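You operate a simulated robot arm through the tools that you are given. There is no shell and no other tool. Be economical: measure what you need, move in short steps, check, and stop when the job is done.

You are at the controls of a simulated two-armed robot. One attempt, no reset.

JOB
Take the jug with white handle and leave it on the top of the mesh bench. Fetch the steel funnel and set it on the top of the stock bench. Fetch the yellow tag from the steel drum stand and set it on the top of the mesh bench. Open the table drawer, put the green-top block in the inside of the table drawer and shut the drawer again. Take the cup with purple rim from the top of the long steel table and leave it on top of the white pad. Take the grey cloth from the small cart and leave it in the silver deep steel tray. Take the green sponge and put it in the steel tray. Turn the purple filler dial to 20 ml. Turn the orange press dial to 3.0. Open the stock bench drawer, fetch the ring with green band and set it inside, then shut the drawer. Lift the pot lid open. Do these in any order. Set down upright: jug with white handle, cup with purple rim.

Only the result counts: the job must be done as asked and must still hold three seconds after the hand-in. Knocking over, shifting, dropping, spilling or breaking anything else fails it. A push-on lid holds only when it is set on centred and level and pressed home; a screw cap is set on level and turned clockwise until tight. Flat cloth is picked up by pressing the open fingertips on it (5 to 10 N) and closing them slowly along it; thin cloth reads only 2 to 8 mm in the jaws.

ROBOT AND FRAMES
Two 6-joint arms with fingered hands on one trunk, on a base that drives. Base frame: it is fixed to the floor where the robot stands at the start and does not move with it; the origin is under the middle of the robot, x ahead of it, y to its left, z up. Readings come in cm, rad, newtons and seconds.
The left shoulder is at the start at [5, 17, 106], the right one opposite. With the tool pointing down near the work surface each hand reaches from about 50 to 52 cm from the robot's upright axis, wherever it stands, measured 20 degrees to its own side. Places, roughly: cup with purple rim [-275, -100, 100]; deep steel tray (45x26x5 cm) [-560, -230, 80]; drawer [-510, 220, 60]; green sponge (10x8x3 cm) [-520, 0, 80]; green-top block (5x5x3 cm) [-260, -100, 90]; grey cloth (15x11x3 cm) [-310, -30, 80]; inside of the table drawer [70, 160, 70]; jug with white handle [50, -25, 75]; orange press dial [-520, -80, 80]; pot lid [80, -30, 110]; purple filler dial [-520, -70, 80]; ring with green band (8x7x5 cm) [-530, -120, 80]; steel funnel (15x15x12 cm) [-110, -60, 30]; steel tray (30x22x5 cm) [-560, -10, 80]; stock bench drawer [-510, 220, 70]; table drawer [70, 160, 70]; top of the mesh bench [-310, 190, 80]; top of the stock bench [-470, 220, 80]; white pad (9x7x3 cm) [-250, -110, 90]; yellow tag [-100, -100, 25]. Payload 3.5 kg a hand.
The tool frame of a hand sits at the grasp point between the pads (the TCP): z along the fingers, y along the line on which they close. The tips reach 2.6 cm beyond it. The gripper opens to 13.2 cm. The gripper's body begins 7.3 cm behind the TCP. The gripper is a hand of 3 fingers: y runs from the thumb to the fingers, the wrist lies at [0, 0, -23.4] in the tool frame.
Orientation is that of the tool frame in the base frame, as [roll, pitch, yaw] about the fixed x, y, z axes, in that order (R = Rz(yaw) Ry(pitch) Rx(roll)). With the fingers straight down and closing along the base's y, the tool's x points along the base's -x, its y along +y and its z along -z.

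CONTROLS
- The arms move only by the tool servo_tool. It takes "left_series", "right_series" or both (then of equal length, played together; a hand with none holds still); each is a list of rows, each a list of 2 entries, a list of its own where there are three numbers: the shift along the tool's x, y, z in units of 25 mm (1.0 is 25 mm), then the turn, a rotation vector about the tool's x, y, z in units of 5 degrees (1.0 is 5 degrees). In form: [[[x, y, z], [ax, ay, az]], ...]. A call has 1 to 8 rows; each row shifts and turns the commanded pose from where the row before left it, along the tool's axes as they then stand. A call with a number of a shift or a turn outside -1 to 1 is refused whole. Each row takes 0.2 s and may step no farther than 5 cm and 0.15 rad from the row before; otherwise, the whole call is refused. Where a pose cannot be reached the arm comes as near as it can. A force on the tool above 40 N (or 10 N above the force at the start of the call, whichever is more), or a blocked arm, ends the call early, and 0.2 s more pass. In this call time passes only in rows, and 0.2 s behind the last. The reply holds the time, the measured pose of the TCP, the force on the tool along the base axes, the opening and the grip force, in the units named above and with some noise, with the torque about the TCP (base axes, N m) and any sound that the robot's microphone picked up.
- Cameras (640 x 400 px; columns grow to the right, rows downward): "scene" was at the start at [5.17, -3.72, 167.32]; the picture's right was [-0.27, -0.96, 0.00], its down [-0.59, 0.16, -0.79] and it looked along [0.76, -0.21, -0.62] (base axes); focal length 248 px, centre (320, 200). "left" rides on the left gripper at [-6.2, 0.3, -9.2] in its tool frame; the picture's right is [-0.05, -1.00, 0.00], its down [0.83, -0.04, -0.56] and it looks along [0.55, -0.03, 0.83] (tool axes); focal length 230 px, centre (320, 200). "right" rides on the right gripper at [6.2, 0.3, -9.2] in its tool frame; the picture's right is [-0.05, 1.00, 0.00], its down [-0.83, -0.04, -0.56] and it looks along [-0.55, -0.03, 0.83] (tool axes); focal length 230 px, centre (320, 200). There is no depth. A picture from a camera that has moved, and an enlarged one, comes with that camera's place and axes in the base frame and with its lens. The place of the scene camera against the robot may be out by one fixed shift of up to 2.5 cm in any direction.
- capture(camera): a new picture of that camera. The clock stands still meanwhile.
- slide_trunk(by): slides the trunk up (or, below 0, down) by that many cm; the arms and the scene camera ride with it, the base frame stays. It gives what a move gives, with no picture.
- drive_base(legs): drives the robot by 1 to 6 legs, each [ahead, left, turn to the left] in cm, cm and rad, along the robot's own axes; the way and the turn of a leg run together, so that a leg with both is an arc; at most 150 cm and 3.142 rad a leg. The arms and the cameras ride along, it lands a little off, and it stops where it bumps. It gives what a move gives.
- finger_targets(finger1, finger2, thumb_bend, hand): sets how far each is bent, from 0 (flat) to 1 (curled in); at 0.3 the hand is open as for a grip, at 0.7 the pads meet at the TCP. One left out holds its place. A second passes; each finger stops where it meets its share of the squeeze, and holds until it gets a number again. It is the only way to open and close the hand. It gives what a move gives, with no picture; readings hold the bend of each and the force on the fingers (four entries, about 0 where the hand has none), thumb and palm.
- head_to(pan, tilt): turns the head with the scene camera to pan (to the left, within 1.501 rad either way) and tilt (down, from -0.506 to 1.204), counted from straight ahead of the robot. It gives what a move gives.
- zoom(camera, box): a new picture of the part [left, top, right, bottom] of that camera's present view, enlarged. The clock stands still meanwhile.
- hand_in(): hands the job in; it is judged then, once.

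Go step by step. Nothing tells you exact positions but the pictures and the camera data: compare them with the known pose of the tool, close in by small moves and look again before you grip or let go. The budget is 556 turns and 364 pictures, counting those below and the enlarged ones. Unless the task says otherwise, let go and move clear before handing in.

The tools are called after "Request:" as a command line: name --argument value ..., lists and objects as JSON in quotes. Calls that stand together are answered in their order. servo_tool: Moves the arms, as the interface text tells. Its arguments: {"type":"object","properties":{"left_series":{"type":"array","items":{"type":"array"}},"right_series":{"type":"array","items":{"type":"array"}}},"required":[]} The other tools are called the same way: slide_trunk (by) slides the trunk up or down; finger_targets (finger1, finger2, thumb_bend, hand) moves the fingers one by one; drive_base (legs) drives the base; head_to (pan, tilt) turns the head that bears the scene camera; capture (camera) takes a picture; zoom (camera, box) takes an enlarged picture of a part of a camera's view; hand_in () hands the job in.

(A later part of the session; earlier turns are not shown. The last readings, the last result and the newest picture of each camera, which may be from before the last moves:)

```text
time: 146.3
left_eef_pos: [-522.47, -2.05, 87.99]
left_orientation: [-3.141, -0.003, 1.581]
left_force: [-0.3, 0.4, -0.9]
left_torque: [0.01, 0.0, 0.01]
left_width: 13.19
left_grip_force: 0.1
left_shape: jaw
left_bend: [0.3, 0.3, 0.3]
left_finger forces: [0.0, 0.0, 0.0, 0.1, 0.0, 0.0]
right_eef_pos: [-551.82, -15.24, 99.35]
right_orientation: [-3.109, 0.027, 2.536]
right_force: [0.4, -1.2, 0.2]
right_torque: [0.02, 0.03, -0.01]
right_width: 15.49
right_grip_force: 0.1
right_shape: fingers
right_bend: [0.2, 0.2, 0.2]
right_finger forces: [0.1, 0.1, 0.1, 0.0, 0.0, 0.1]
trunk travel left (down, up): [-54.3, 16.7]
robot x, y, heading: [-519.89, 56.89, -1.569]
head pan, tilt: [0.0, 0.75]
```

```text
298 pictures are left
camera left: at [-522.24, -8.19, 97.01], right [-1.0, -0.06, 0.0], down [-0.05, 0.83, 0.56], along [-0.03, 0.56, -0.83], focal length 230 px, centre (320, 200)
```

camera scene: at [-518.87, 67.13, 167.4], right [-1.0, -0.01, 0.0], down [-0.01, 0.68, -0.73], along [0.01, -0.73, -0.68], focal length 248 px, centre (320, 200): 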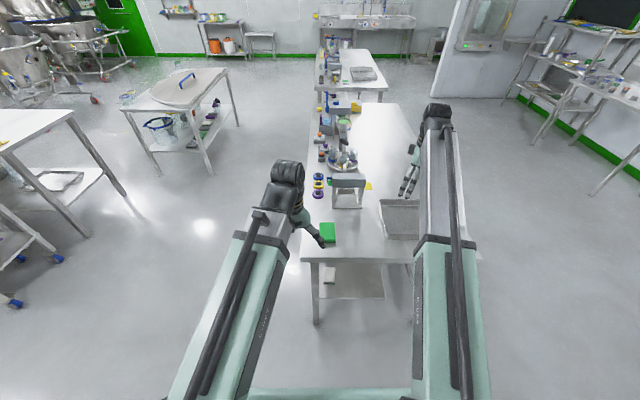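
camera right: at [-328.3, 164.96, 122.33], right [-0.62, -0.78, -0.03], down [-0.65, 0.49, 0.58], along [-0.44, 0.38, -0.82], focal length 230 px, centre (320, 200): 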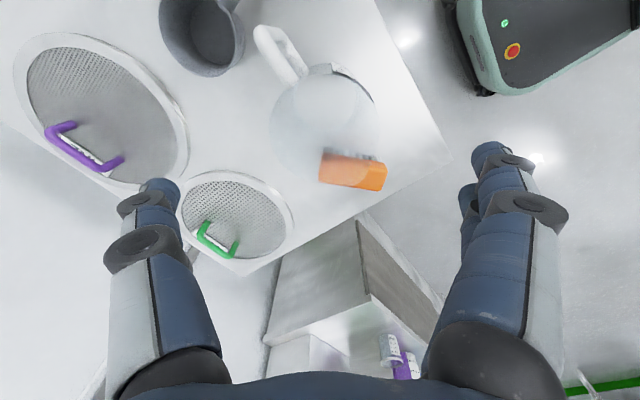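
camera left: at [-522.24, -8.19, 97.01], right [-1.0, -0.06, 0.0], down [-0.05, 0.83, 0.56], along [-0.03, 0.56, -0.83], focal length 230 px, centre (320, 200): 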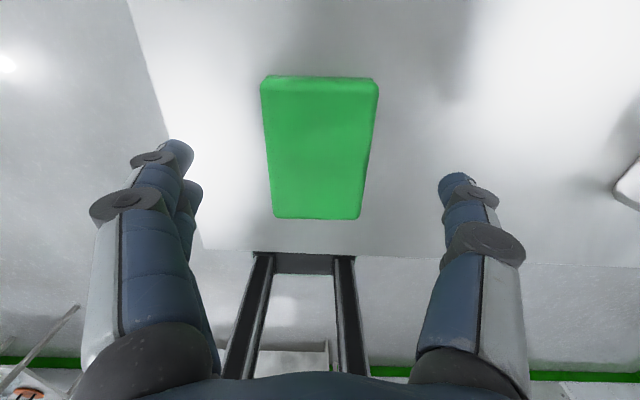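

Well centred. I lower to the table and close on the sponge.

Request:
servo_tool --left_series '[[[0, 0, 0.8], [0, 0, 0]], [[0, 0, 0.8], [0, 0, 0]], [[0, 0, 0.8], [0, 0, 0]], [[0, 0, 0.4], [0, 0, 0]], [[0, 0, 0.4], [0, 0, 0]]]'

Request:
capture --camera "left"

```text
time: 147.2
left_eef_pos: [-522.65, -2.07, 82.33]
left_orientation: [-3.14, 0.006, 1.578]
left_force: [1.7, 8.2, 22.9]
left_torque: [0.26, -0.21, 0.11]
left_width: 13.19
left_grip_force: 0.0
left_shape: jaw
left_bend: [0.29, 0.29, 0.3]
left_finger forces: [6.2, 6.5, 0.1, 0.0, 10.7, 0.0]
right_eef_pos: [-551.78, -15.23, 99.4]
right_orientation: [-3.108, 0.026, 2.536]
right_force: [0.0, -0.5, -0.1]
right_torque: [0.02, 0.0, 0.01]
right_width: 15.5
right_grip_force: 0.1
right_shape: fingers
right_bend: [0.2, 0.2, 0.2]
right_finger forces: [0.0, 0.0, 0.0, 0.0, 0.0, 0.0]
trunk travel left (down, up): [-54.3, 16.7]
robot x, y, heading: [-520.09, 57.08, -1.564]
head pan, tilt: [0.0, 0.75]
stopped in row 4 (left hand): the force on the tool passed its limit at 49 N (the readings are from after the stop); the commanded pose is now the measured one
```

```text
297 pictures are left
camera left: at [-522.32, -8.21, 91.49], right [-1.0, -0.06, 0.0], down [-0.05, 0.83, 0.55], along [-0.04, 0.55, -0.84], focal length 230 px, centre (320, 200)
```

left: 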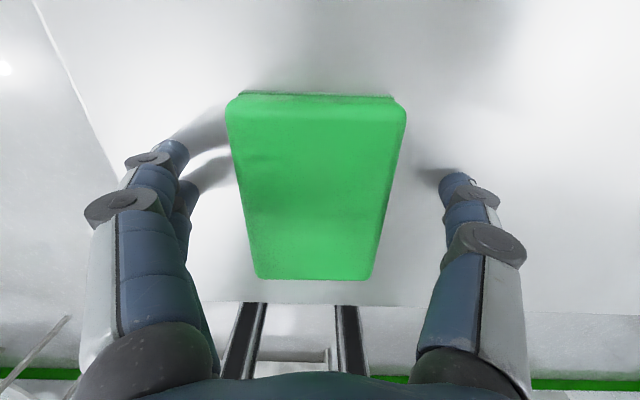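

The tips touch the table at z ≈ 80, around the sponge. I rise 0.6 cm and close.

Request:
servo_tool --left_series '[[[0, 0, -0.25], [0, 0, 0]]]'

Request:
finger_targets --hand "left" --finger1 0.55 --finger2 0.55 --thumb_bend 0.55

Request:
servo_tool --left_series '[[[0, 0, -1], [0, 0, 0]], [[0, 0, -1], [0, 0, 0]], [[0, 0, -1], [0, 0, 0]], [[0, 0, -1], [0, 0, 0]]]'

Request:
capture --camera "left"

Request:
capture --camera "scene"

```text
time: 147.6
left_eef_pos: [-522.55, -2.15, 82.64]
left_orientation: [-3.14, 0.004, 1.579]
left_force: [-1.1, -0.6, 0.5]
left_torque: [0.02, -0.05, 0.01]
left_width: 13.2
left_grip_force: 0.0
left_shape: jaw
left_bend: [0.3, 0.29, 0.3]
left_finger forces: [0.1, 0.1, 0.0, 0.1, 0.0, 0.0]
right_eef_pos: [-551.73, -15.37, 99.35]
right_orientation: [-3.107, 0.027, 2.535]
right_force: [0.1, -0.8, -0.5]
right_torque: [0.01, 0.04, -0.01]
right_width: 15.49
right_grip_force: 0.0
right_shape: fingers
right_bend: [0.2, 0.2, 0.2]
right_finger forces: [0.0, 0.0, 0.1, 0.0, 0.1, 0.1]
trunk travel left (down, up): [-54.3, 16.7]
robot x, y, heading: [-519.86, 56.63, -1.563]
head pan, tilt: [0.0, 0.75]
```

```text
time: 148.2
left_eef_pos: [-522.51, -2.28, 83.19]
left_orientation: [-3.141, 0.014, 1.58]
left_force: [2.2, 2.8, 24.7]
left_torque: [0.35, -0.88, 0.06]
left_width: 6.93
left_grip_force: 17.9
left_shape: fingers
left_bend: [0.5, 0.51, 0.53]
left_finger forces: [8.2, 18.0, 0.0, 0.0, 9.4, 0.0]
right_eef_pos: [-551.78, -15.17, 99.44]
right_orientation: [-3.108, 0.028, 2.537]
right_force: [-0.2, 0.8, 0.2]
right_torque: [0.02, 0.0, 0.03]
right_width: 15.49
right_grip_force: 0.1
right_shape: fingers
right_bend: [0.2, 0.2, 0.2]
right_finger forces: [0.1, 0.0, 0.0, 0.0, 0.1, 0.0]
trunk travel left (down, up): [-54.3, 16.7]
robot x, y, heading: [-520.16, 56.88, -1.565]
head pan, tilt: [0.0, 0.75]
stopped (left hand): the force on the tool passed its limit at 44 N (the readings are from after the stop); the commanded pose is now the measured one
```

```text
time: 149.2
left_eef_pos: [-522.63, -2.19, 92.94]
left_orientation: [-3.14, 0.011, 1.579]
left_force: [-0.1, -0.3, -0.4]
left_torque: [0.0, 0.01, -0.01]
left_width: 6.89
left_grip_force: 6.8
left_shape: fingers
left_bend: [0.5, 0.51, 0.52]
left_finger forces: [3.7, 3.7, 0.0, 0.0, 7.4, 0.0]
right_eef_pos: [-551.78, -15.38, 99.29]
right_orientation: [-3.109, 0.026, 2.535]
right_force: [0.3, 0.0, -0.1]
right_torque: [0.02, 0.01, -0.03]
right_width: 15.47
right_grip_force: 0.1
right_shape: fingers
right_bend: [0.2, 0.2, 0.2]
right_finger forces: [0.0, 0.0, 0.0, 0.1, 0.1, 0.0]
trunk travel left (down, up): [-54.3, 16.7]
robot x, y, heading: [-519.8, 56.73, -1.567]
head pan, tilt: [0.0, 0.75]
```

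```text
296 pictures are left
camera left: at [-522.35, -8.23, 102.1], right [-1.0, -0.06, 0.0], down [-0.05, 0.84, 0.55], along [-0.04, 0.55, -0.84], focal length 230 px, centre (320, 200)
```

left: 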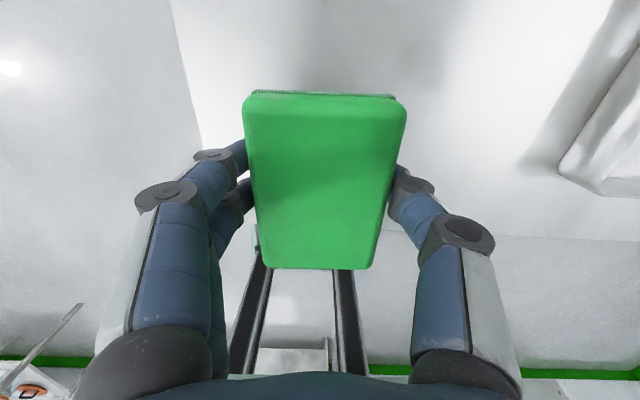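

```text
295 pictures are left
camera scene: at [-518.92, 51.15, 153.4], right [-1.0, -0.01, 0.0], down [-0.01, 0.68, -0.73], along [0.01, -0.73, -0.68], focal length 248 px, centre (320, 200)
```

scene: 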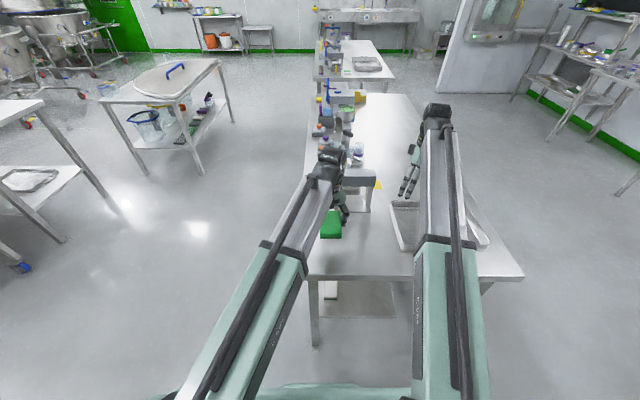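

The sponge is held. I strafe right and ahead to bring it over the tray.

Request:
finger_targets --hand "left" --finger1 0.55 --finger2 0.55 --thumb_bend 0.55

Request:
drive_base --legs '[[0, -38, 0], [9, 0, 0]]'

Request:
capture --camera "left"

Request:
capture --camera "scene"

```text
time: 150.2
left_eef_pos: [-522.75, -1.98, 92.86]
left_orientation: [-3.139, 0.011, 1.579]
left_force: [0.1, 0.3, -0.6]
left_torque: [0.02, 0.01, -0.01]
left_width: 6.87
left_grip_force: 7.4
left_shape: fingers
left_bend: [0.5, 0.5, 0.52]
left_finger forces: [3.5, 3.4, 0.0, 0.0, 7.0, 0.1]
right_eef_pos: [-551.75, -15.25, 99.41]
right_orientation: [-3.108, 0.025, 2.537]
right_force: [-0.3, 0.4, 0.3]
right_torque: [-0.01, -0.02, -0.01]
right_width: 15.47
right_grip_force: 0.1
right_shape: fingers
right_bend: [0.2, 0.2, 0.2]
right_finger forces: [0.1, 0.0, 0.1, 0.0, 0.1, 0.0]
trunk travel left (down, up): [-54.3, 16.7]
robot x, y, heading: [-519.53, 56.41, -1.564]
head pan, tilt: [0.0, 0.75]
```

```text
time: 153.3
left_eef_pos: [-561.63, -11.48, 92.77]
left_orientation: [-3.139, 0.011, 1.579]
left_force: [-0.5, -0.2, -1.2]
left_torque: [0.03, 0.02, 0.01]
left_width: 6.91
left_grip_force: 6.9
left_shape: fingers
left_bend: [0.5, 0.5, 0.52]
left_finger forces: [3.5, 3.4, 0.0, 0.0, 7.0, 0.0]
right_eef_pos: [-590.86, -24.68, 99.11]
right_orientation: [-3.108, 0.026, 2.536]
right_force: [-0.7, -0.4, -0.5]
right_torque: [0.02, 0.05, 0.03]
right_width: 15.46
right_grip_force: 0.0
right_shape: fingers
right_bend: [0.2, 0.2, 0.2]
right_finger forces: [0.0, 0.1, 0.0, 0.0, 0.0, 0.0]
trunk travel left (down, up): [-54.3, 16.7]
robot x, y, heading: [-558.85, 48.02, -1.567]
head pan, tilt: [0.0, 0.75]
```

```text
294 pictures are left
camera left: at [-561.37, -17.59, 102.0], right [-1.0, -0.06, 0.0], down [-0.05, 0.84, 0.55], along [-0.04, 0.55, -0.84], focal length 230 px, centre (320, 200)
```

left: 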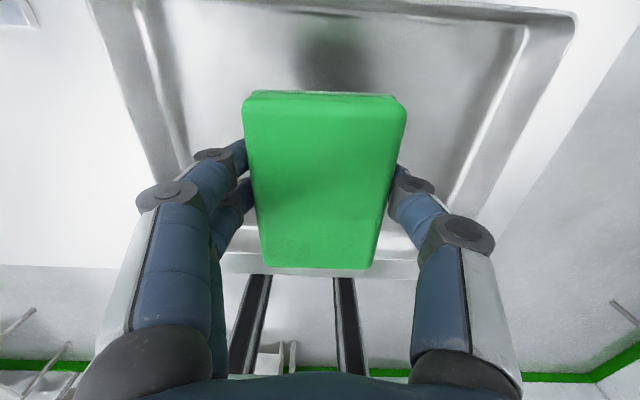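

```text
293 pictures are left
camera scene: at [-557.97, 41.72, 153.39], right [-1.0, -0.01, 0.0], down [-0.01, 0.68, -0.73], along [0.01, -0.73, -0.68], focal length 248 px, centre (320, 200)
```

scene: 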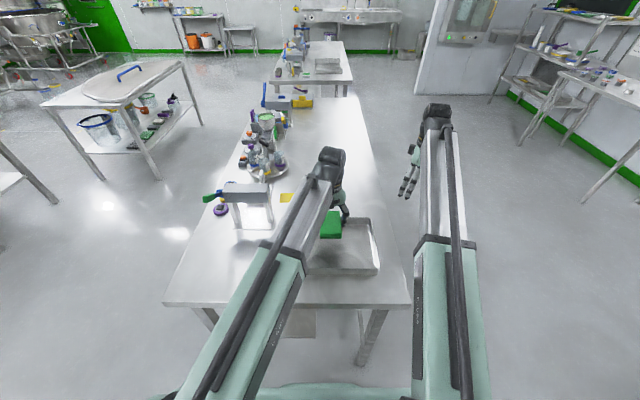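

The sponge is centred above the tray. I lower it inside and let go.

Request:
servo_tool --left_series '[[[0, 0, 0.8], [0, 0, 0]], [[0, 0, 0.8], [0, 0, 0]], [[0, 0, 0.8], [0, 0, 0]], [[0, 0, 0.6], [0, 0, 0]]]'

Request:
finger_targets --hand "left" --finger1 0.35 --finger2 0.35 --thumb_bend 0.35

Request:
servo_tool --left_series '[[[0, 0, -1], [0, 0, 0]], [[0, 0, -1], [0, 0, 0]], [[0, 0, -1], [0, 0, 0]], [[0, 0, -1], [0, 0, 0]], [[0, 0, -1], [0, 0, 0]], [[0, 0, -1], [0, 0, 0]]]'

Request:
capture --camera "left"

```text
time: 154.3
left_eef_pos: [-561.74, -11.55, 85.38]
left_orientation: [-3.14, 0.009, 1.581]
left_force: [0.4, -0.5, 0.2]
left_torque: [0.01, 0.0, 0.02]
left_width: 6.88
left_grip_force: 7.4
left_shape: fingers
left_bend: [0.5, 0.5, 0.52]
left_finger forces: [3.6, 3.4, 0.0, 0.1, 7.0, 0.0]
right_eef_pos: [-590.66, -24.62, 99.39]
right_orientation: [-3.111, 0.027, 2.536]
right_force: [0.1, -0.2, -0.1]
right_torque: [0.02, 0.01, -0.06]
right_width: 15.48
right_grip_force: 0.1
right_shape: fingers
right_bend: [0.2, 0.2, 0.2]
right_finger forces: [0.1, 0.0, 0.0, 0.0, 0.1, 0.0]
trunk travel left (down, up): [-54.3, 16.7]
robot x, y, heading: [-558.79, 47.54, -1.56]
head pan, tilt: [0.0, 0.75]
```

```text
time: 155.3
left_eef_pos: [-561.68, -11.48, 85.25]
left_orientation: [-3.14, 0.012, 1.58]
left_force: [-1.1, 0.8, 0.4]
left_torque: [-0.02, 0.05, -0.05]
left_width: 11.74
left_grip_force: 0.1
left_shape: fingers
left_bend: [0.35, 0.35, 0.35]
left_finger forces: [0.0, 0.0, 0.0, 0.0, 0.0, 0.1]
right_eef_pos: [-590.81, -24.64, 99.42]
right_orientation: [-3.108, 0.024, 2.535]
right_force: [0.4, 0.8, 0.3]
right_torque: [-0.01, -0.02, 0.05]
right_width: 15.47
right_grip_force: 0.1
right_shape: fingers
right_bend: [0.2, 0.2, 0.2]
right_finger forces: [0.1, 0.0, 0.1, 0.1, 0.1, 0.1]
trunk travel left (down, up): [-54.3, 16.7]
robot x, y, heading: [-558.78, 47.85, -1.556]
head pan, tilt: [0.0, 0.75]
```

```text
time: 156.7
left_eef_pos: [-561.86, -11.33, 100.53]
left_orientation: [-3.14, 0.01, 1.579]
left_force: [-0.5, -0.1, 0.1]
left_torque: [-0.05, 0.01, -0.03]
left_width: 11.79
left_grip_force: 0.0
left_shape: fingers
left_bend: [0.35, 0.35, 0.35]
left_finger forces: [0.0, 0.1, 0.1, 0.0, 0.0, 0.1]
right_eef_pos: [-590.73, -24.58, 99.34]
right_orientation: [-3.109, 0.026, 2.535]
right_force: [-0.2, 0.5, 0.2]
right_torque: [0.02, 0.04, 0.01]
right_width: 15.46
right_grip_force: 0.1
right_shape: fingers
right_bend: [0.2, 0.2, 0.2]
right_finger forces: [0.1, 0.0, 0.0, 0.0, 0.0, 0.0]
trunk travel left (down, up): [-54.3, 16.7]
robot x, y, heading: [-559.04, 47.35, -1.563]
head pan, tilt: [0.0, 0.75]
```

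```text
292 pictures are left
camera left: at [-561.5, -17.44, 109.65], right [-1.0, -0.06, 0.0], down [-0.05, 0.84, 0.55], along [-0.04, 0.55, -0.84], focal length 230 px, centre (320, 200)
```

left: 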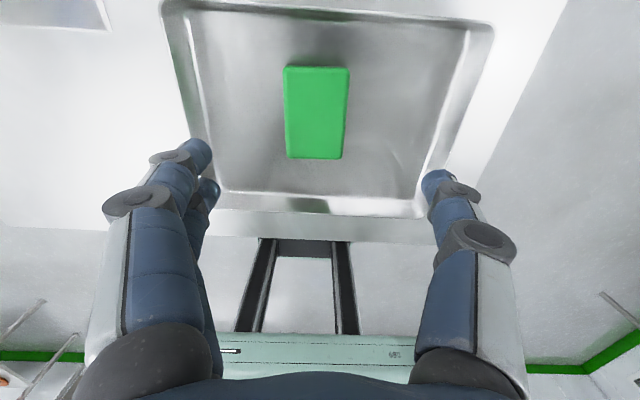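

The sponge lies in the tray. Next I drive round to the front of this table for the dials, with the trunk raised.

Request:
slide_trunk --by 14

Request:
drive_base --legs '[[-30, 0, 0], [0, 130, 0], [80, 0, 0], [55, 0, 0]]'

Request:
head_to --pan -1.3 --tilt 0.6

Request:
capture --camera "scene"

```text
time: 158.4
left_eef_pos: [-561.78, -11.48, 114.42]
left_orientation: [-3.14, 0.01, 1.578]
left_force: [-0.5, -0.7, -0.3]
left_torque: [0.01, 0.0, -0.04]
left_width: 11.77
left_grip_force: 0.1
left_shape: fingers
left_bend: [0.35, 0.35, 0.35]
left_finger forces: [0.0, 0.1, 0.0, 0.0, 0.1, 0.0]
right_eef_pos: [-590.71, -24.67, 113.34]
right_orientation: [-3.111, 0.026, 2.536]
right_force: [-0.3, 0.2, -0.3]
right_torque: [0.01, 0.03, -0.01]
right_width: 15.49
right_grip_force: 0.0
right_shape: fingers
right_bend: [0.2, 0.2, 0.2]
right_finger forces: [0.1, 0.0, 0.0, 0.0, 0.1, 0.1]
trunk travel left (down, up): [-68.3, 2.7]
robot x, y, heading: [-559.02, 47.57, -1.558]
head pan, tilt: [0.0, 0.75]
```

```text
time: 173.3
left_eef_pos: [-432.32, -115.83, 114.41]
left_orientation: [-3.14, 0.01, 1.573]
left_force: [-0.3, 0.1, -0.7]
left_torque: [0.04, -0.01, 0.03]
left_width: 11.76
left_grip_force: 0.1
left_shape: fingers
left_bend: [0.35, 0.35, 0.35]
left_finger forces: [0.0, 0.1, 0.0, 0.0, 0.0, 0.0]
right_eef_pos: [-461.35, -128.83, 113.23]
right_orientation: [-3.112, 0.026, 2.529]
right_force: [0.4, -0.5, -0.3]
right_torque: [-0.02, -0.01, 0.02]
right_width: 15.48
right_grip_force: 0.2
right_shape: fingers
right_bend: [0.2, 0.2, 0.2]
right_finger forces: [0.0, 0.0, 0.0, 0.0, 0.1, 0.0]
trunk travel left (down, up): [-68.3, 2.7]
robot x, y, heading: [-428.71, -56.68, -1.577]
head pan, tilt: [0.0, 0.75]
```

```text
time: 174.8
left_eef_pos: [-432.22, -115.79, 114.45]
left_orientation: [-3.139, 0.01, 1.574]
left_force: [-0.4, 0.4, 0.0]
left_torque: [0.05, 0.03, 0.0]
left_width: 11.77
left_grip_force: 0.2
left_shape: fingers
left_bend: [0.35, 0.35, 0.35]
left_finger forces: [0.0, 0.1, 0.1, 0.0, 0.1, 0.0]
right_eef_pos: [-461.34, -128.73, 113.35]
right_orientation: [-3.106, 0.027, 2.529]
right_force: [-0.1, -0.1, -0.2]
right_torque: [0.03, 0.03, -0.02]
right_width: 15.48
right_grip_force: 0.1
right_shape: fingers
right_bend: [0.2, 0.2, 0.2]
right_finger forces: [0.1, 0.0, 0.1, 0.0, 0.0, 0.0]
trunk travel left (down, up): [-68.3, 2.7]
robot x, y, heading: [-428.73, -56.63, -1.567]
head pan, tilt: [-1.3, 0.6]
```

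```text
291 pictures are left
camera scene: at [-436.56, -56.6, 168.69], right [-0.27, 0.96, 0.0], down [0.54, 0.15, -0.83], along [-0.79, -0.22, -0.57], focal length 248 px, centre (320, 200)
```

scene: 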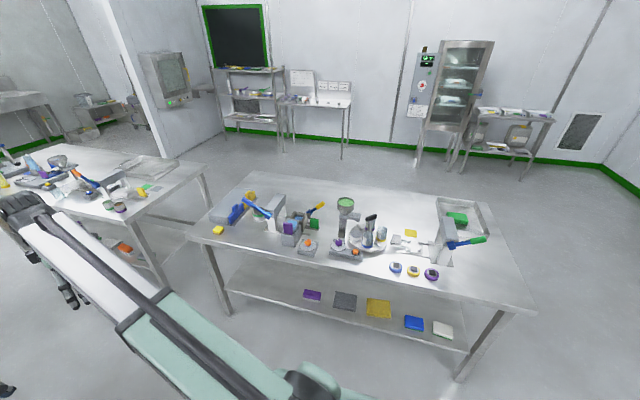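

Request:
zoom --camera "scene" --box '[200, 180, 360, 280]'

Request:
zoom --camera "scene" --box '[320, 190, 500, 290]'

Request:
zoom --camera "scene" --box '[0, 130, 180, 230]'

```text
4.00 times, centred on (280, 230) of scene
camera zoom: at [-436.56, -56.6, 168.69], right [-0.27, 0.96, 0.0], down [0.54, 0.15, -0.83], along [-0.79, -0.22, -0.57], focal length 992 px, centre (480, 80)
```

zoom: 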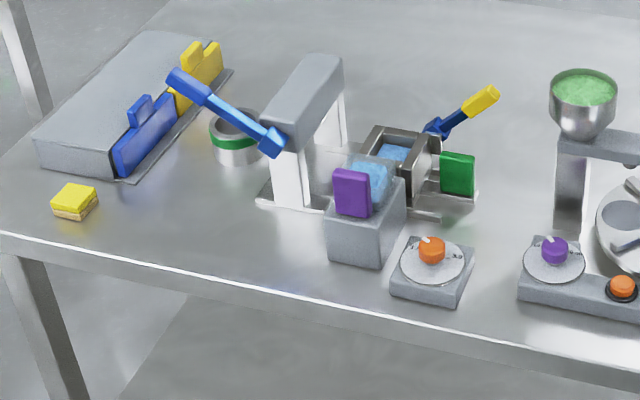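

```text
3.56 times, centred on (410, 240) of scene
camera zoom: at [-436.56, -56.6, 168.69], right [-0.27, 0.96, 0.0], down [0.54, 0.15, -0.83], along [-0.79, -0.22, -0.57], focal length 881 px, centre (0, 58)
```

zoom: 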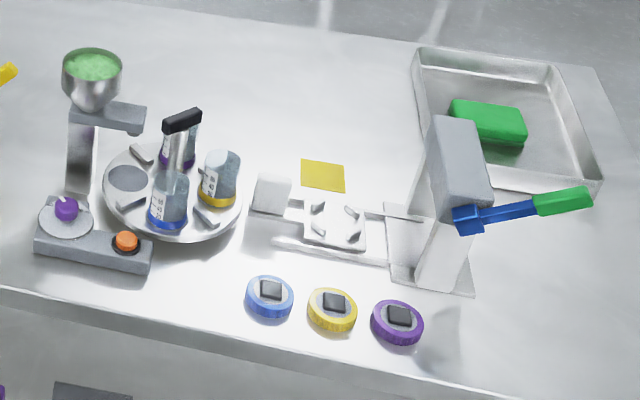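

```text
3.56 times, centred on (90, 180) of scene
camera zoom: at [-436.56, -56.6, 168.69], right [-0.27, 0.96, 0.0], down [0.54, 0.15, -0.83], along [-0.79, -0.22, -0.57], focal length 881 px, centre (1138, 271)
```

zoom: 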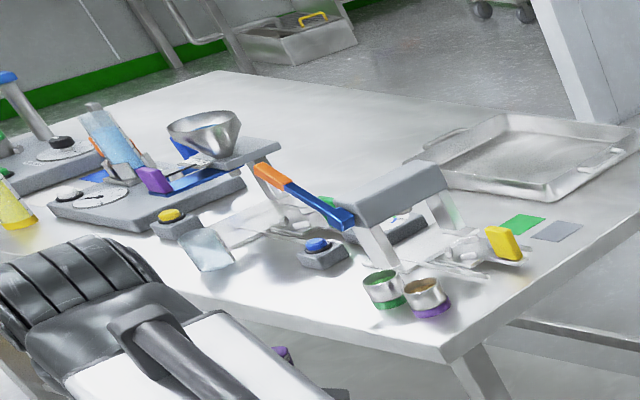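

The orange (press) and purple (filler) dials and the green-banded ring are visible near the table's front edge. I turn to face the table from a bit further out.

Request:
drive_base --legs '[[0, 15, 0], [0, 0, -1.571]]'

Request:
head_to --pan 0.0 --tilt 0.7

Request:
capture --camera "scene"

Request:
capture --camera "right"

```text
time: 179.9
left_eef_pos: [-472.71, -54.09, 114.42]
left_orientation: [-3.141, 0.009, 0.013]
left_force: [0.6, 0.7, 0.1]
left_torque: [0.0, -0.04, -0.01]
left_width: 11.77
left_grip_force: 0.1
left_shape: fingers
left_bend: [0.35, 0.35, 0.35]
left_finger forces: [0.0, 0.1, 0.0, 0.0, 0.0, 0.1]
right_eef_pos: [-485.89, -25.21, 113.35]
right_orientation: [-3.109, 0.026, 0.97]
right_force: [-0.3, 0.2, -1.1]
right_torque: [0.0, 0.0, -0.01]
right_width: 15.48
right_grip_force: 0.1
right_shape: fingers
right_bend: [0.2, 0.2, 0.2]
right_finger forces: [0.0, 0.0, 0.0, 0.1, 0.1, 0.0]
trunk travel left (down, up): [-68.3, 2.7]
robot x, y, heading: [-413.63, -56.92, -3.13]
head pan, tilt: [-1.3, 0.6]
```

```text
time: 181.4
left_eef_pos: [-472.66, -54.07, 114.46]
left_orientation: [-3.14, 0.011, 0.014]
left_force: [0.6, 0.0, 0.1]
left_torque: [0.02, 0.05, 0.01]
left_width: 11.79
left_grip_force: 0.0
left_shape: fingers
left_bend: [0.35, 0.35, 0.35]
left_finger forces: [0.0, 0.1, 0.1, 0.0, 0.0, 0.0]
right_eef_pos: [-486.03, -25.26, 113.37]
right_orientation: [-3.107, 0.027, 0.97]
right_force: [0.2, 0.0, 0.8]
right_torque: [-0.01, 0.01, 0.03]
right_width: 15.51
right_grip_force: 0.0
right_shape: fingers
right_bend: [0.2, 0.2, 0.2]
right_finger forces: [0.1, 0.1, 0.1, 0.0, 0.0, 0.1]
trunk travel left (down, up): [-68.3, 2.7]
robot x, y, heading: [-413.67, -56.95, -3.127]
head pan, tilt: [0.0, 0.7]
```

```text
287 pictures are left
camera scene: at [-417.3, -58.27, 167.83], right [-0.01, 1.0, 0.0], down [0.64, 0.01, -0.76], along [-0.76, -0.01, -0.64], focal length 248 px, centre (320, 200)
```

scene: 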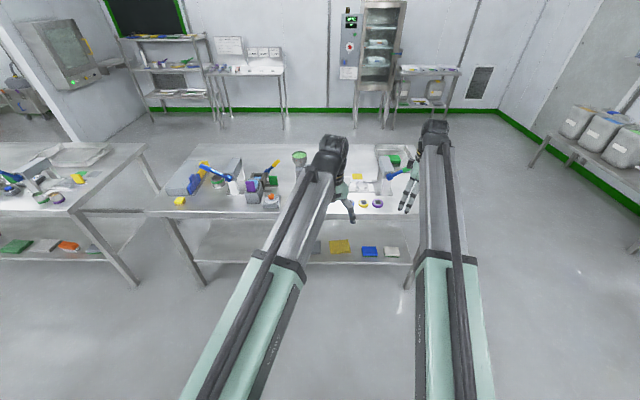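

```text
286 pictures are left
camera right: at [-481.89, -20.25, 122.33], right [0.79, -0.61, -0.03], down [-0.48, -0.66, 0.58], along [-0.37, -0.44, -0.82], focal length 230 px, centre (320, 200)
```

right: 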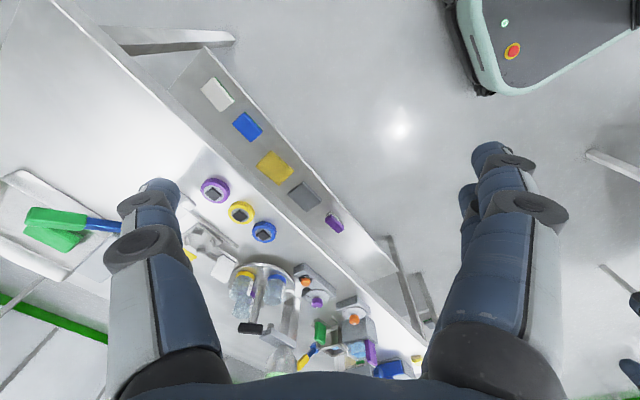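

I'll use the right hand for the dials, since its camera stays on my side. I square it up to face straight ahead first.

Request:
slide_trunk --by 2.5

Request:
servo_tool --right_series '[[[0, 0, 0], [0, 0, 1]], [[0, 0, 0], [0, 0, 1]], [[0, 0, 0], [0, 0, 1]], [[0, 0, 0], [0, 0, 1]], [[0, 0, 0], [0, 0, 1]], [[0, 0, 0], [0, 0, 1]], [[0, 0, 0], [0, 0, 1]], [[0, 0, 0], [0, 0, 1]]]'

Request:
servo_tool --right_series '[[[0, 0, 0], [0, 0, 1]], [[0, 0, 0], [0, 0, 1]], [[0, 0, 0], [0, 0, 1]], [[0, 0, 0.5], [0, 0, 0.1]]]'

```text
time: 182.1
left_eef_pos: [-472.7, -54.1, 116.95]
left_orientation: [-3.139, 0.01, 0.014]
left_force: [-0.5, -0.5, 0.4]
left_torque: [-0.04, -0.02, -0.01]
left_width: 11.77
left_grip_force: 0.1
left_shape: fingers
left_bend: [0.35, 0.35, 0.35]
left_finger forces: [0.0, 0.0, 0.0, 0.0, 0.0, 0.0]
right_eef_pos: [-486.0, -25.26, 115.86]
right_orientation: [-3.111, 0.026, 0.969]
right_force: [0.7, -0.4, 0.3]
right_torque: [0.0, -0.01, -0.02]
right_width: 15.47
right_grip_force: 0.0
right_shape: fingers
right_bend: [0.2, 0.2, 0.2]
right_finger forces: [0.1, 0.0, 0.0, 0.0, 0.1, 0.0]
trunk travel left (down, up): [-70.8, 0.2]
robot x, y, heading: [-413.83, -56.86, -3.133]
head pan, tilt: [0.0, 0.7]
```

```text
time: 183.9
left_eef_pos: [-472.69, -54.11, 116.89]
left_orientation: [-3.141, 0.011, 0.013]
left_force: [-0.5, -0.7, -0.7]
left_torque: [-0.01, 0.01, 0.0]
left_width: 11.78
left_grip_force: 0.1
left_shape: fingers
left_bend: [0.35, 0.35, 0.35]
left_finger forces: [0.0, 0.0, 0.0, 0.1, 0.1, 0.1]
right_eef_pos: [-485.84, -25.25, 115.75]
right_orientation: [-3.133, 0.044, 0.271]
right_force: [0.4, 0.4, 0.4]
right_torque: [0.0, -0.03, 0.04]
right_width: 15.48
right_grip_force: 0.1
right_shape: fingers
right_bend: [0.2, 0.2, 0.2]
right_finger forces: [0.0, 0.0, 0.1, 0.0, 0.0, 0.0]
trunk travel left (down, up): [-70.8, 0.2]
robot x, y, heading: [-413.99, -57.06, -3.13]
head pan, tilt: [0.0, 0.7]
```

```text
time: 184.9
left_eef_pos: [-472.75, -54.16, 116.91]
left_orientation: [-3.14, 0.011, 0.014]
left_force: [0.2, 0.2, 0.3]
left_torque: [0.0, -0.03, -0.04]
left_width: 11.76
left_grip_force: 0.0
left_shape: fingers
left_bend: [0.35, 0.35, 0.35]
left_finger forces: [0.0, 0.0, 0.0, 0.1, 0.0, 0.1]
right_eef_pos: [-485.95, -25.17, 114.53]
right_orientation: [3.138, 0.042, -0.001]
right_force: [0.4, -0.1, 0.4]
right_torque: [-0.03, -0.01, -0.02]
right_width: 15.49
right_grip_force: 0.1
right_shape: fingers
right_bend: [0.2, 0.2, 0.2]
right_finger forces: [0.1, 0.1, 0.0, 0.0, 0.1, 0.1]
trunk travel left (down, up): [-70.8, 0.2]
robot x, y, heading: [-413.47, -56.56, -3.13]
head pan, tilt: [0.0, 0.7]
```

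Request:
servo_tool --right_series '[[[0, 0, 0], [0, 0.48, 0]]]'

Request:
drive_base --legs '[[0, 47, -0.01], [24, 0, 0]]'

Request:
capture --camera "right"

Request:
zoom --camera "right" --box '[240, 80, 480, 230]'

```text
time: 185.3
left_eef_pos: [-472.72, -54.14, 116.85]
left_orientation: [-3.141, 0.012, 0.015]
left_force: [0.2, 0.6, -0.1]
left_torque: [0.04, 0.0, 0.01]
left_width: 11.76
left_grip_force: 0.0
left_shape: fingers
left_bend: [0.35, 0.35, 0.35]
left_finger forces: [0.1, 0.1, 0.0, 0.0, 0.0, 0.1]
right_eef_pos: [-485.26, -25.31, 114.45]
right_orientation: [3.139, 0.001, 0.0]
right_force: [-0.4, -0.2, 0.7]
right_torque: [-0.01, 0.01, -0.02]
right_width: 15.48
right_grip_force: 0.0
right_shape: fingers
right_bend: [0.2, 0.2, 0.2]
right_finger forces: [0.0, 0.1, 0.0, 0.1, 0.1, 0.1]
right hand out of reach, approached as far as the arm can: row 1
trunk travel left (down, up): [-70.8, 0.2]
robot x, y, heading: [-413.34, -56.69, -3.129]
head pan, tilt: [0.0, 0.7]
```

```text
time: 189.5
left_eef_pos: [-496.55, -100.11, 116.83]
left_orientation: [-3.139, 0.011, -0.003]
left_force: [-0.3, -0.1, 0.1]
left_torque: [-0.02, -0.03, 0.03]
left_width: 11.78
left_grip_force: 0.1
left_shape: fingers
left_bend: [0.35, 0.35, 0.35]
left_finger forces: [0.0, 0.0, 0.1, 0.0, 0.0, 0.0]
right_eef_pos: [-508.66, -71.24, 114.23]
right_orientation: [3.137, 0.0, -0.015]
right_force: [-0.4, -0.2, 0.3]
right_torque: [-0.01, -0.03, -0.02]
right_width: 15.47
right_grip_force: 0.1
right_shape: fingers
right_bend: [0.2, 0.2, 0.2]
right_finger forces: [0.1, 0.0, 0.0, 0.1, 0.0, 0.0]
trunk travel left (down, up): [-70.8, 0.2]
robot x, y, heading: [-437.75, -103.98, 3.144]
head pan, tilt: [0.0, 0.7]
```

```text
285 pictures are left
camera right: at [-502.6, -71.59, 123.54], right [-0.07, -1.0, 0.0], down [-0.83, 0.06, 0.56], along [-0.55, 0.04, -0.83], focal length 230 px, centre (320, 200)
```

right: 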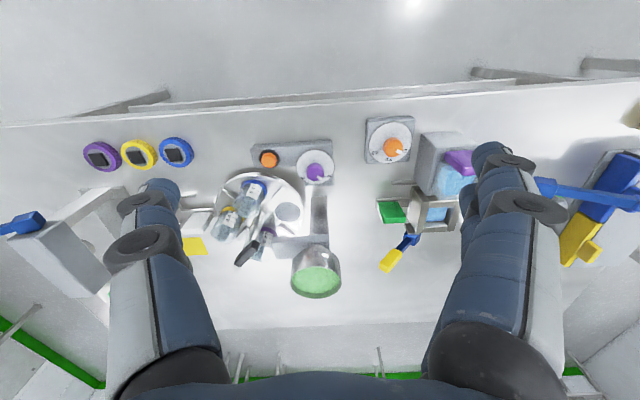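

```text
2.67 times, centred on (360, 155) of right
camera zoom: at [-502.6, -71.59, 123.54], right [-0.07, -1.0, 0.0], down [-0.83, 0.06, 0.56], along [-0.55, 0.04, -0.83], focal length 614 px, centre (213, 320)
```

zoom: 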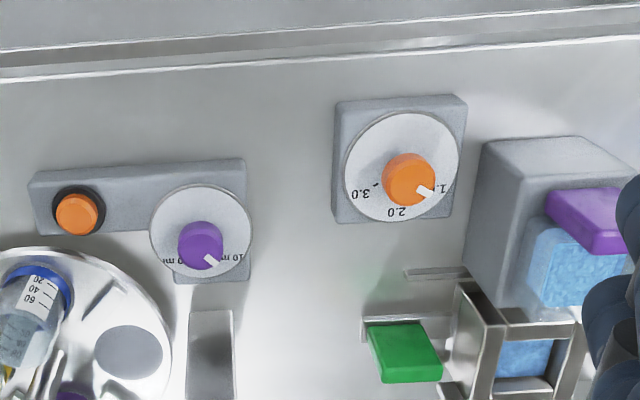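

Both dials are readable from above. I zoom in further on each.

Request:
zoom --camera "right" --box '[290, 135, 346, 170]'

Request:
zoom --camera "right" --box '[362, 110, 418, 145]'

```text
11.43 times, centred on (318, 152) of right
camera zoom: at [-502.6, -71.59, 123.54], right [-0.07, -1.0, 0.0], down [-0.83, 0.06, 0.56], along [-0.55, 0.04, -0.83], focal length 2629 px, centre (343, 743)
```

zoom: 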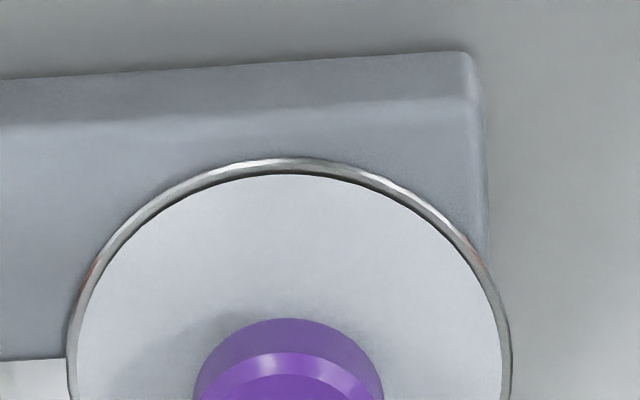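

```text
11.43 times, centred on (390, 128) of right
camera zoom: at [-502.6, -71.59, 123.54], right [-0.07, -1.0, 0.0], down [-0.83, 0.06, 0.56], along [-0.55, 0.04, -0.83], focal length 2629 px, centre (-480, 1029)
```

zoom: 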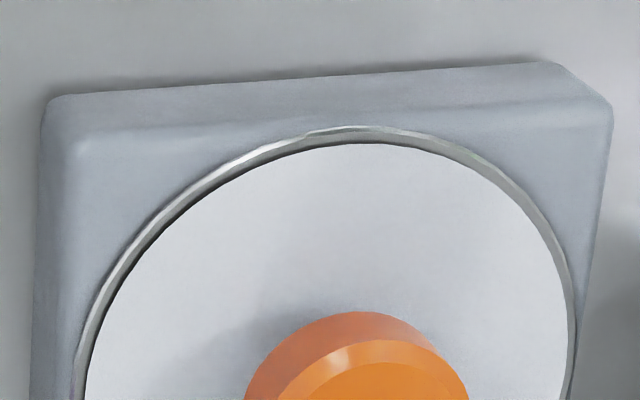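

Request:
zoom --camera "right" --box '[290, 150, 346, 185]'

Request:
zoom --camera "right" --box '[362, 132, 418, 167]'

```text
11.43 times, centred on (318, 168) of right
camera zoom: at [-502.6, -71.59, 123.54], right [-0.07, -1.0, 0.0], down [-0.83, 0.06, 0.56], along [-0.55, 0.04, -0.83], focal length 2629 px, centre (343, 571)
```

zoom: 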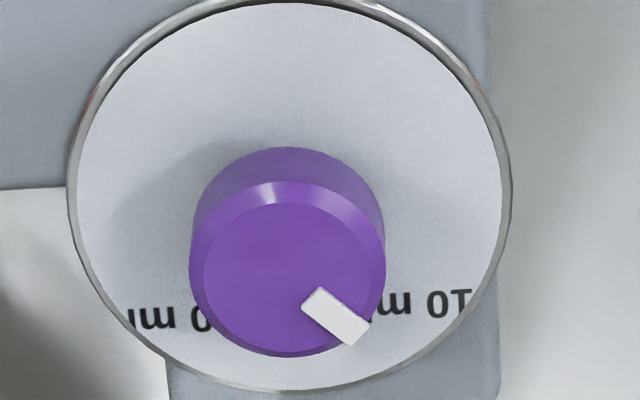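

```text
11.43 times, centred on (390, 150) of right
camera zoom: at [-502.6, -71.59, 123.54], right [-0.07, -1.0, 0.0], down [-0.83, 0.06, 0.56], along [-0.55, 0.04, -0.83], focal length 2629 px, centre (-480, 777)
```

zoom: 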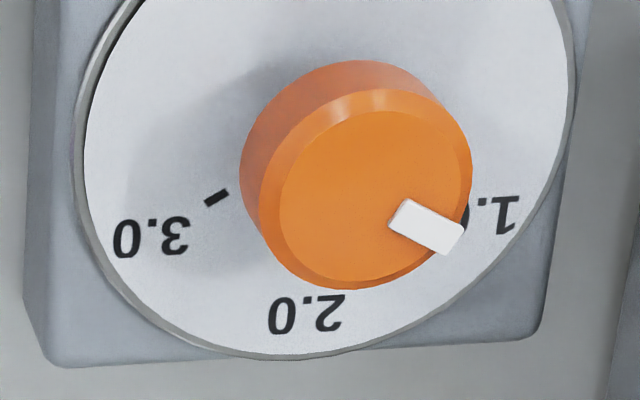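

Orange points to 1.0 (needs ~120° clockwise to 3.0); purple points to 10 ml. I check the labels from the head camera, where they read upright.

Request:
head_to --pan -0.2 --tilt 0.75

Request:
zoom --camera "scene" --box '[280, 150, 400, 225]'

```text
time: 190.2
left_eef_pos: [-496.47, -100.17, 116.94]
left_orientation: [-3.141, 0.011, -0.004]
left_force: [-0.4, 0.3, 0.5]
left_torque: [-0.05, 0.01, 0.0]
left_width: 11.78
left_grip_force: 0.1
left_shape: fingers
left_bend: [0.35, 0.35, 0.35]
left_finger forces: [0.1, 0.1, 0.1, 0.1, 0.1, 0.0]
right_eef_pos: [-508.6, -71.23, 114.52]
right_orientation: [3.139, 0.003, -0.014]
right_force: [0.4, 0.1, 0.6]
right_torque: [0.01, 0.01, 0.02]
right_width: 15.48
right_grip_force: 0.1
right_shape: fingers
right_bend: [0.2, 0.2, 0.2]
right_finger forces: [0.0, 0.0, 0.0, 0.0, 0.1, 0.0]
trunk travel left (down, up): [-70.8, 0.2]
robot x, y, heading: [-437.99, -103.86, 3.141]
head pan, tilt: [-0.201, 0.75]
```

```text
5.33 times, centred on (340, 188) of scene
camera zoom: at [-440.85, -103.65, 169.91], right [0.2, 0.98, 0.0], down [0.67, -0.14, -0.73], along [-0.72, 0.15, -0.68], focal length 1322 px, centre (213, 267)
```

zoom: 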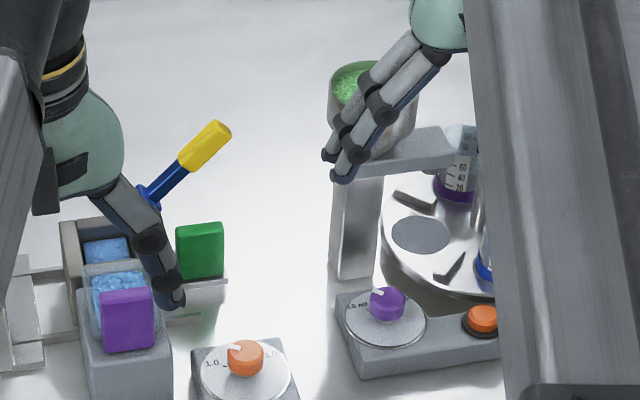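

Purple knob is at about [-521.8, -69.5, 85], orange at [-518.4, -83.6, 85]. I narrow the fingers, move above the purple knob and descend partway.

Request:
finger_targets --hand "right" --finger1 0.53 --finger2 0.53 --thumb_bend 0.53

Request:
drive_base --legs '[[13.2, 0, 0]]'

Request:
servo_tool --right_series '[[[0, -0.66, 1], [0, 0, 0]], [[0, 0, 1], [0, 0, 0]], [[0, 0, 1], [0, 0, 0]], [[0, 0, 1], [0, 0, 0]], [[0, 0, 1], [0, 0, 0]]]'

Request:
capture --camera "right"

```text
time: 191.2
left_eef_pos: [-496.52, -100.24, 116.84]
left_orientation: [-3.141, 0.011, -0.003]
left_force: [0.3, 0.5, 0.9]
left_torque: [0.02, 0.02, -0.03]
left_width: 11.76
left_grip_force: 0.0
left_shape: fingers
left_bend: [0.35, 0.35, 0.35]
left_finger forces: [0.0, 0.1, 0.0, 0.0, 0.0, 0.0]
right_eef_pos: [-508.52, -71.23, 114.45]
right_orientation: [3.139, 0.001, -0.015]
right_force: [0.3, 0.3, -0.4]
right_torque: [0.01, 0.01, 0.01]
right_width: 5.84
right_grip_force: 0.0
right_shape: fingers
right_bend: [0.53, 0.53, 0.53]
right_finger forces: [0.0, 0.0, 0.1, 0.1, 0.0, 0.0]
trunk travel left (down, up): [-70.8, 0.2]
robot x, y, heading: [-437.58, -103.82, 3.142]
head pan, tilt: [-0.201, 0.75]
```

```text
time: 192.5
left_eef_pos: [-509.91, -100.18, 116.88]
left_orientation: [-3.141, 0.011, -0.003]
left_force: [-1.5, -0.1, -0.3]
left_torque: [0.01, -0.02, -0.04]
left_width: 11.77
left_grip_force: 0.1
left_shape: fingers
left_bend: [0.35, 0.35, 0.35]
left_finger forces: [0.1, 0.0, 0.0, 0.0, 0.0, 0.0]
right_eef_pos: [-521.88, -71.33, 114.34]
right_orientation: [3.137, -0.002, -0.016]
right_force: [-0.7, -0.4, 0.5]
right_torque: [-0.02, -0.04, 0.01]
right_width: 5.84
right_grip_force: 0.0
right_shape: fingers
right_bend: [0.53, 0.53, 0.53]
right_finger forces: [0.0, 0.0, 0.0, 0.0, 0.1, 0.0]
trunk travel left (down, up): [-70.8, 0.2]
robot x, y, heading: [-450.92, -103.97, 3.138]
head pan, tilt: [-0.201, 0.75]
```

```text
time: 193.7
left_eef_pos: [-509.64, -100.12, 116.91]
left_orientation: [-3.141, 0.012, -0.001]
left_force: [0.9, -0.2, 0.6]
left_torque: [0.0, 0.01, -0.01]
left_width: 11.78
left_grip_force: 0.0
left_shape: fingers
left_bend: [0.35, 0.35, 0.35]
left_finger forces: [0.1, 0.0, 0.1, 0.1, 0.1, 0.1]
right_eef_pos: [-521.81, -69.52, 101.94]
right_orientation: [3.138, 0.002, -0.016]
right_force: [0.3, -0.2, 0.5]
right_torque: [0.03, 0.01, -0.02]
right_width: 5.84
right_grip_force: 0.1
right_shape: fingers
right_bend: [0.53, 0.53, 0.53]
right_finger forces: [0.0, 0.0, 0.0, 0.0, 0.0, 0.0]
trunk travel left (down, up): [-70.8, 0.2]
robot x, y, heading: [-451.15, -104.07, 3.14]
head pan, tilt: [-0.201, 0.75]
```

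```text
278 pictures are left
camera right: at [-515.73, -69.82, 111.09], right [-0.07, -1.0, 0.0], down [-0.83, 0.06, 0.56], along [-0.55, 0.04, -0.83], focal length 230 px, centre (320, 200)
```

right: 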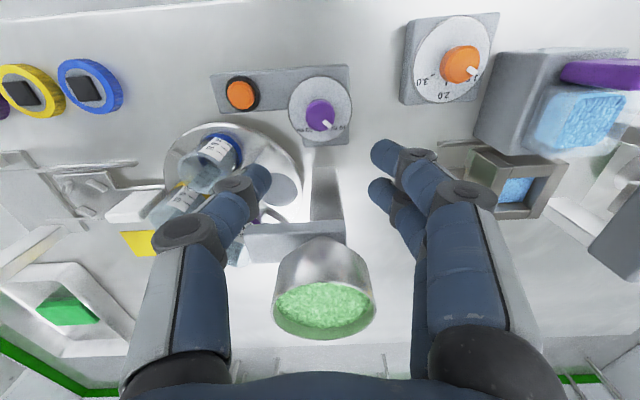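

The hopper behind limits hand rotation to roughly ±40°, so I will turn the dial in two grips. I pre-rotate counter-clockwise by 35° and then descend over the knob.

Request:
servo_tool --right_series '[[[0, 0, 0.3], [0, 0, -1]], [[0, 0, 0.3], [0, 0, -1]], [[0, 0, 0.3], [0, 0, -1]], [[0, 0, 0.3], [0, 0, -1]], [[0, 0, 0.3], [0, 0, -1]], [[0, 0, 0.3], [0, 0, -1]], [[0, 0, 0.3], [0, 0, -1]]]'

Request:
capture --camera "right"

```text
time: 195.3
left_eef_pos: [-509.81, -100.18, 117.0]
left_orientation: [-3.141, 0.011, -0.003]
left_force: [0.8, 0.2, -1.5]
left_torque: [0.0, 0.01, 0.02]
left_width: 11.78
left_grip_force: 0.0
left_shape: fingers
left_bend: [0.35, 0.35, 0.35]
left_finger forces: [0.0, 0.0, 0.0, 0.1, 0.0, 0.0]
right_eef_pos: [-521.76, -69.79, 96.78]
right_orientation: [3.139, 0.003, 0.597]
right_force: [0.3, 0.5, -0.5]
right_torque: [-0.01, 0.02, -0.03]
right_width: 5.85
right_grip_force: 0.0
right_shape: fingers
right_bend: [0.53, 0.53, 0.53]
right_finger forces: [0.1, 0.0, 0.2, 0.0, 0.1, 0.1]
trunk travel left (down, up): [-70.8, 0.2]
robot x, y, heading: [-450.58, -103.95, 3.138]
head pan, tilt: [-0.201, 0.75]
```

```text
277 pictures are left
camera right: at [-516.5, -66.46, 105.88], right [0.52, -0.85, 0.0], down [-0.71, -0.43, 0.56], along [-0.48, -0.29, -0.83], focal length 230 px, centre (320, 200)
```

right: 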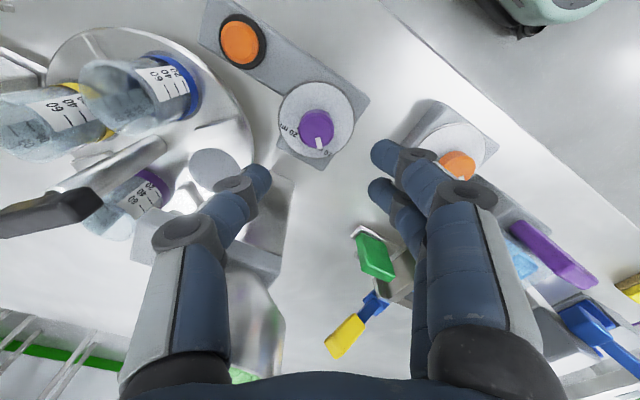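

Request:
zoom --camera "right" --box '[270, 75, 366, 175]'

```text
4.00 times, centred on (318, 125) of right
camera zoom: at [-516.5, -66.46, 105.88], right [0.52, -0.85, 0.0], down [-0.71, -0.43, 0.56], along [-0.48, -0.29, -0.83], focal length 920 px, centre (328, 500)
```

zoom: 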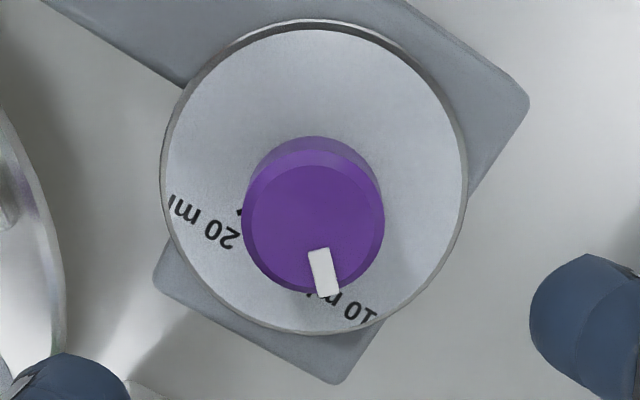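

Now readable: 20 ml lies about 80° clockwise of the pointer. I centre and descend onto the knob.

Request:
servo_tool --right_series '[[[-0.08, -0.2, 0.9], [0, 0, 0]], [[0, 0, 0.9], [0, 0, 0]], [[0, 0, 0.9], [0, 0, 0]], [[0, 0, 0.6], [0, 0, 0]], [[0, 0, 0.4], [0, 0, 0]]]'

Request:
capture --camera "right"

```text
time: 196.5
left_eef_pos: [-509.81, -100.19, 116.89]
left_orientation: [-3.138, 0.01, -0.003]
left_force: [0.4, 0.5, -1.1]
left_torque: [-0.03, -0.01, -0.01]
left_width: 11.78
left_grip_force: 0.0
left_shape: fingers
left_bend: [0.35, 0.35, 0.35]
left_finger forces: [0.1, 0.1, 0.1, 0.0, 0.0, 0.0]
right_eef_pos: [-522.14, -69.41, 87.37]
right_orientation: [3.14, 0.003, 0.597]
right_force: [0.7, 0.4, -0.1]
right_torque: [0.05, -0.01, 0.0]
right_width: 5.82
right_grip_force: 0.0
right_shape: fingers
right_bend: [0.53, 0.53, 0.53]
right_finger forces: [0.0, 0.0, 0.0, 0.0, 0.0, 0.0]
trunk travel left (down, up): [-70.8, 0.2]
robot x, y, heading: [-450.87, -103.73, 3.139]
head pan, tilt: [-0.201, 0.75]
```

```text
275 pictures are left
camera right: at [-516.9, -66.08, 96.57], right [0.52, -0.86, 0.0], down [-0.71, -0.43, 0.56], along [-0.48, -0.29, -0.83], focal length 230 px, centre (320, 200)
```

right: 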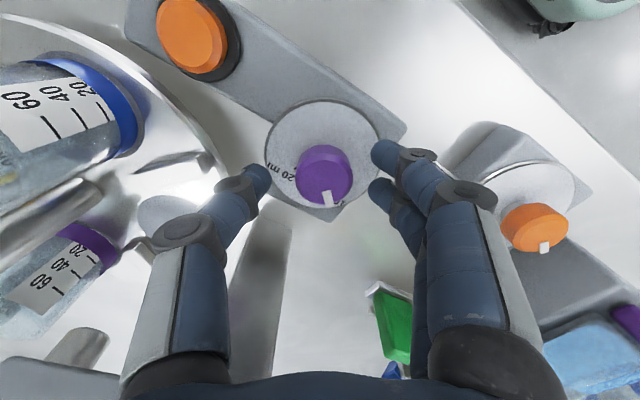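

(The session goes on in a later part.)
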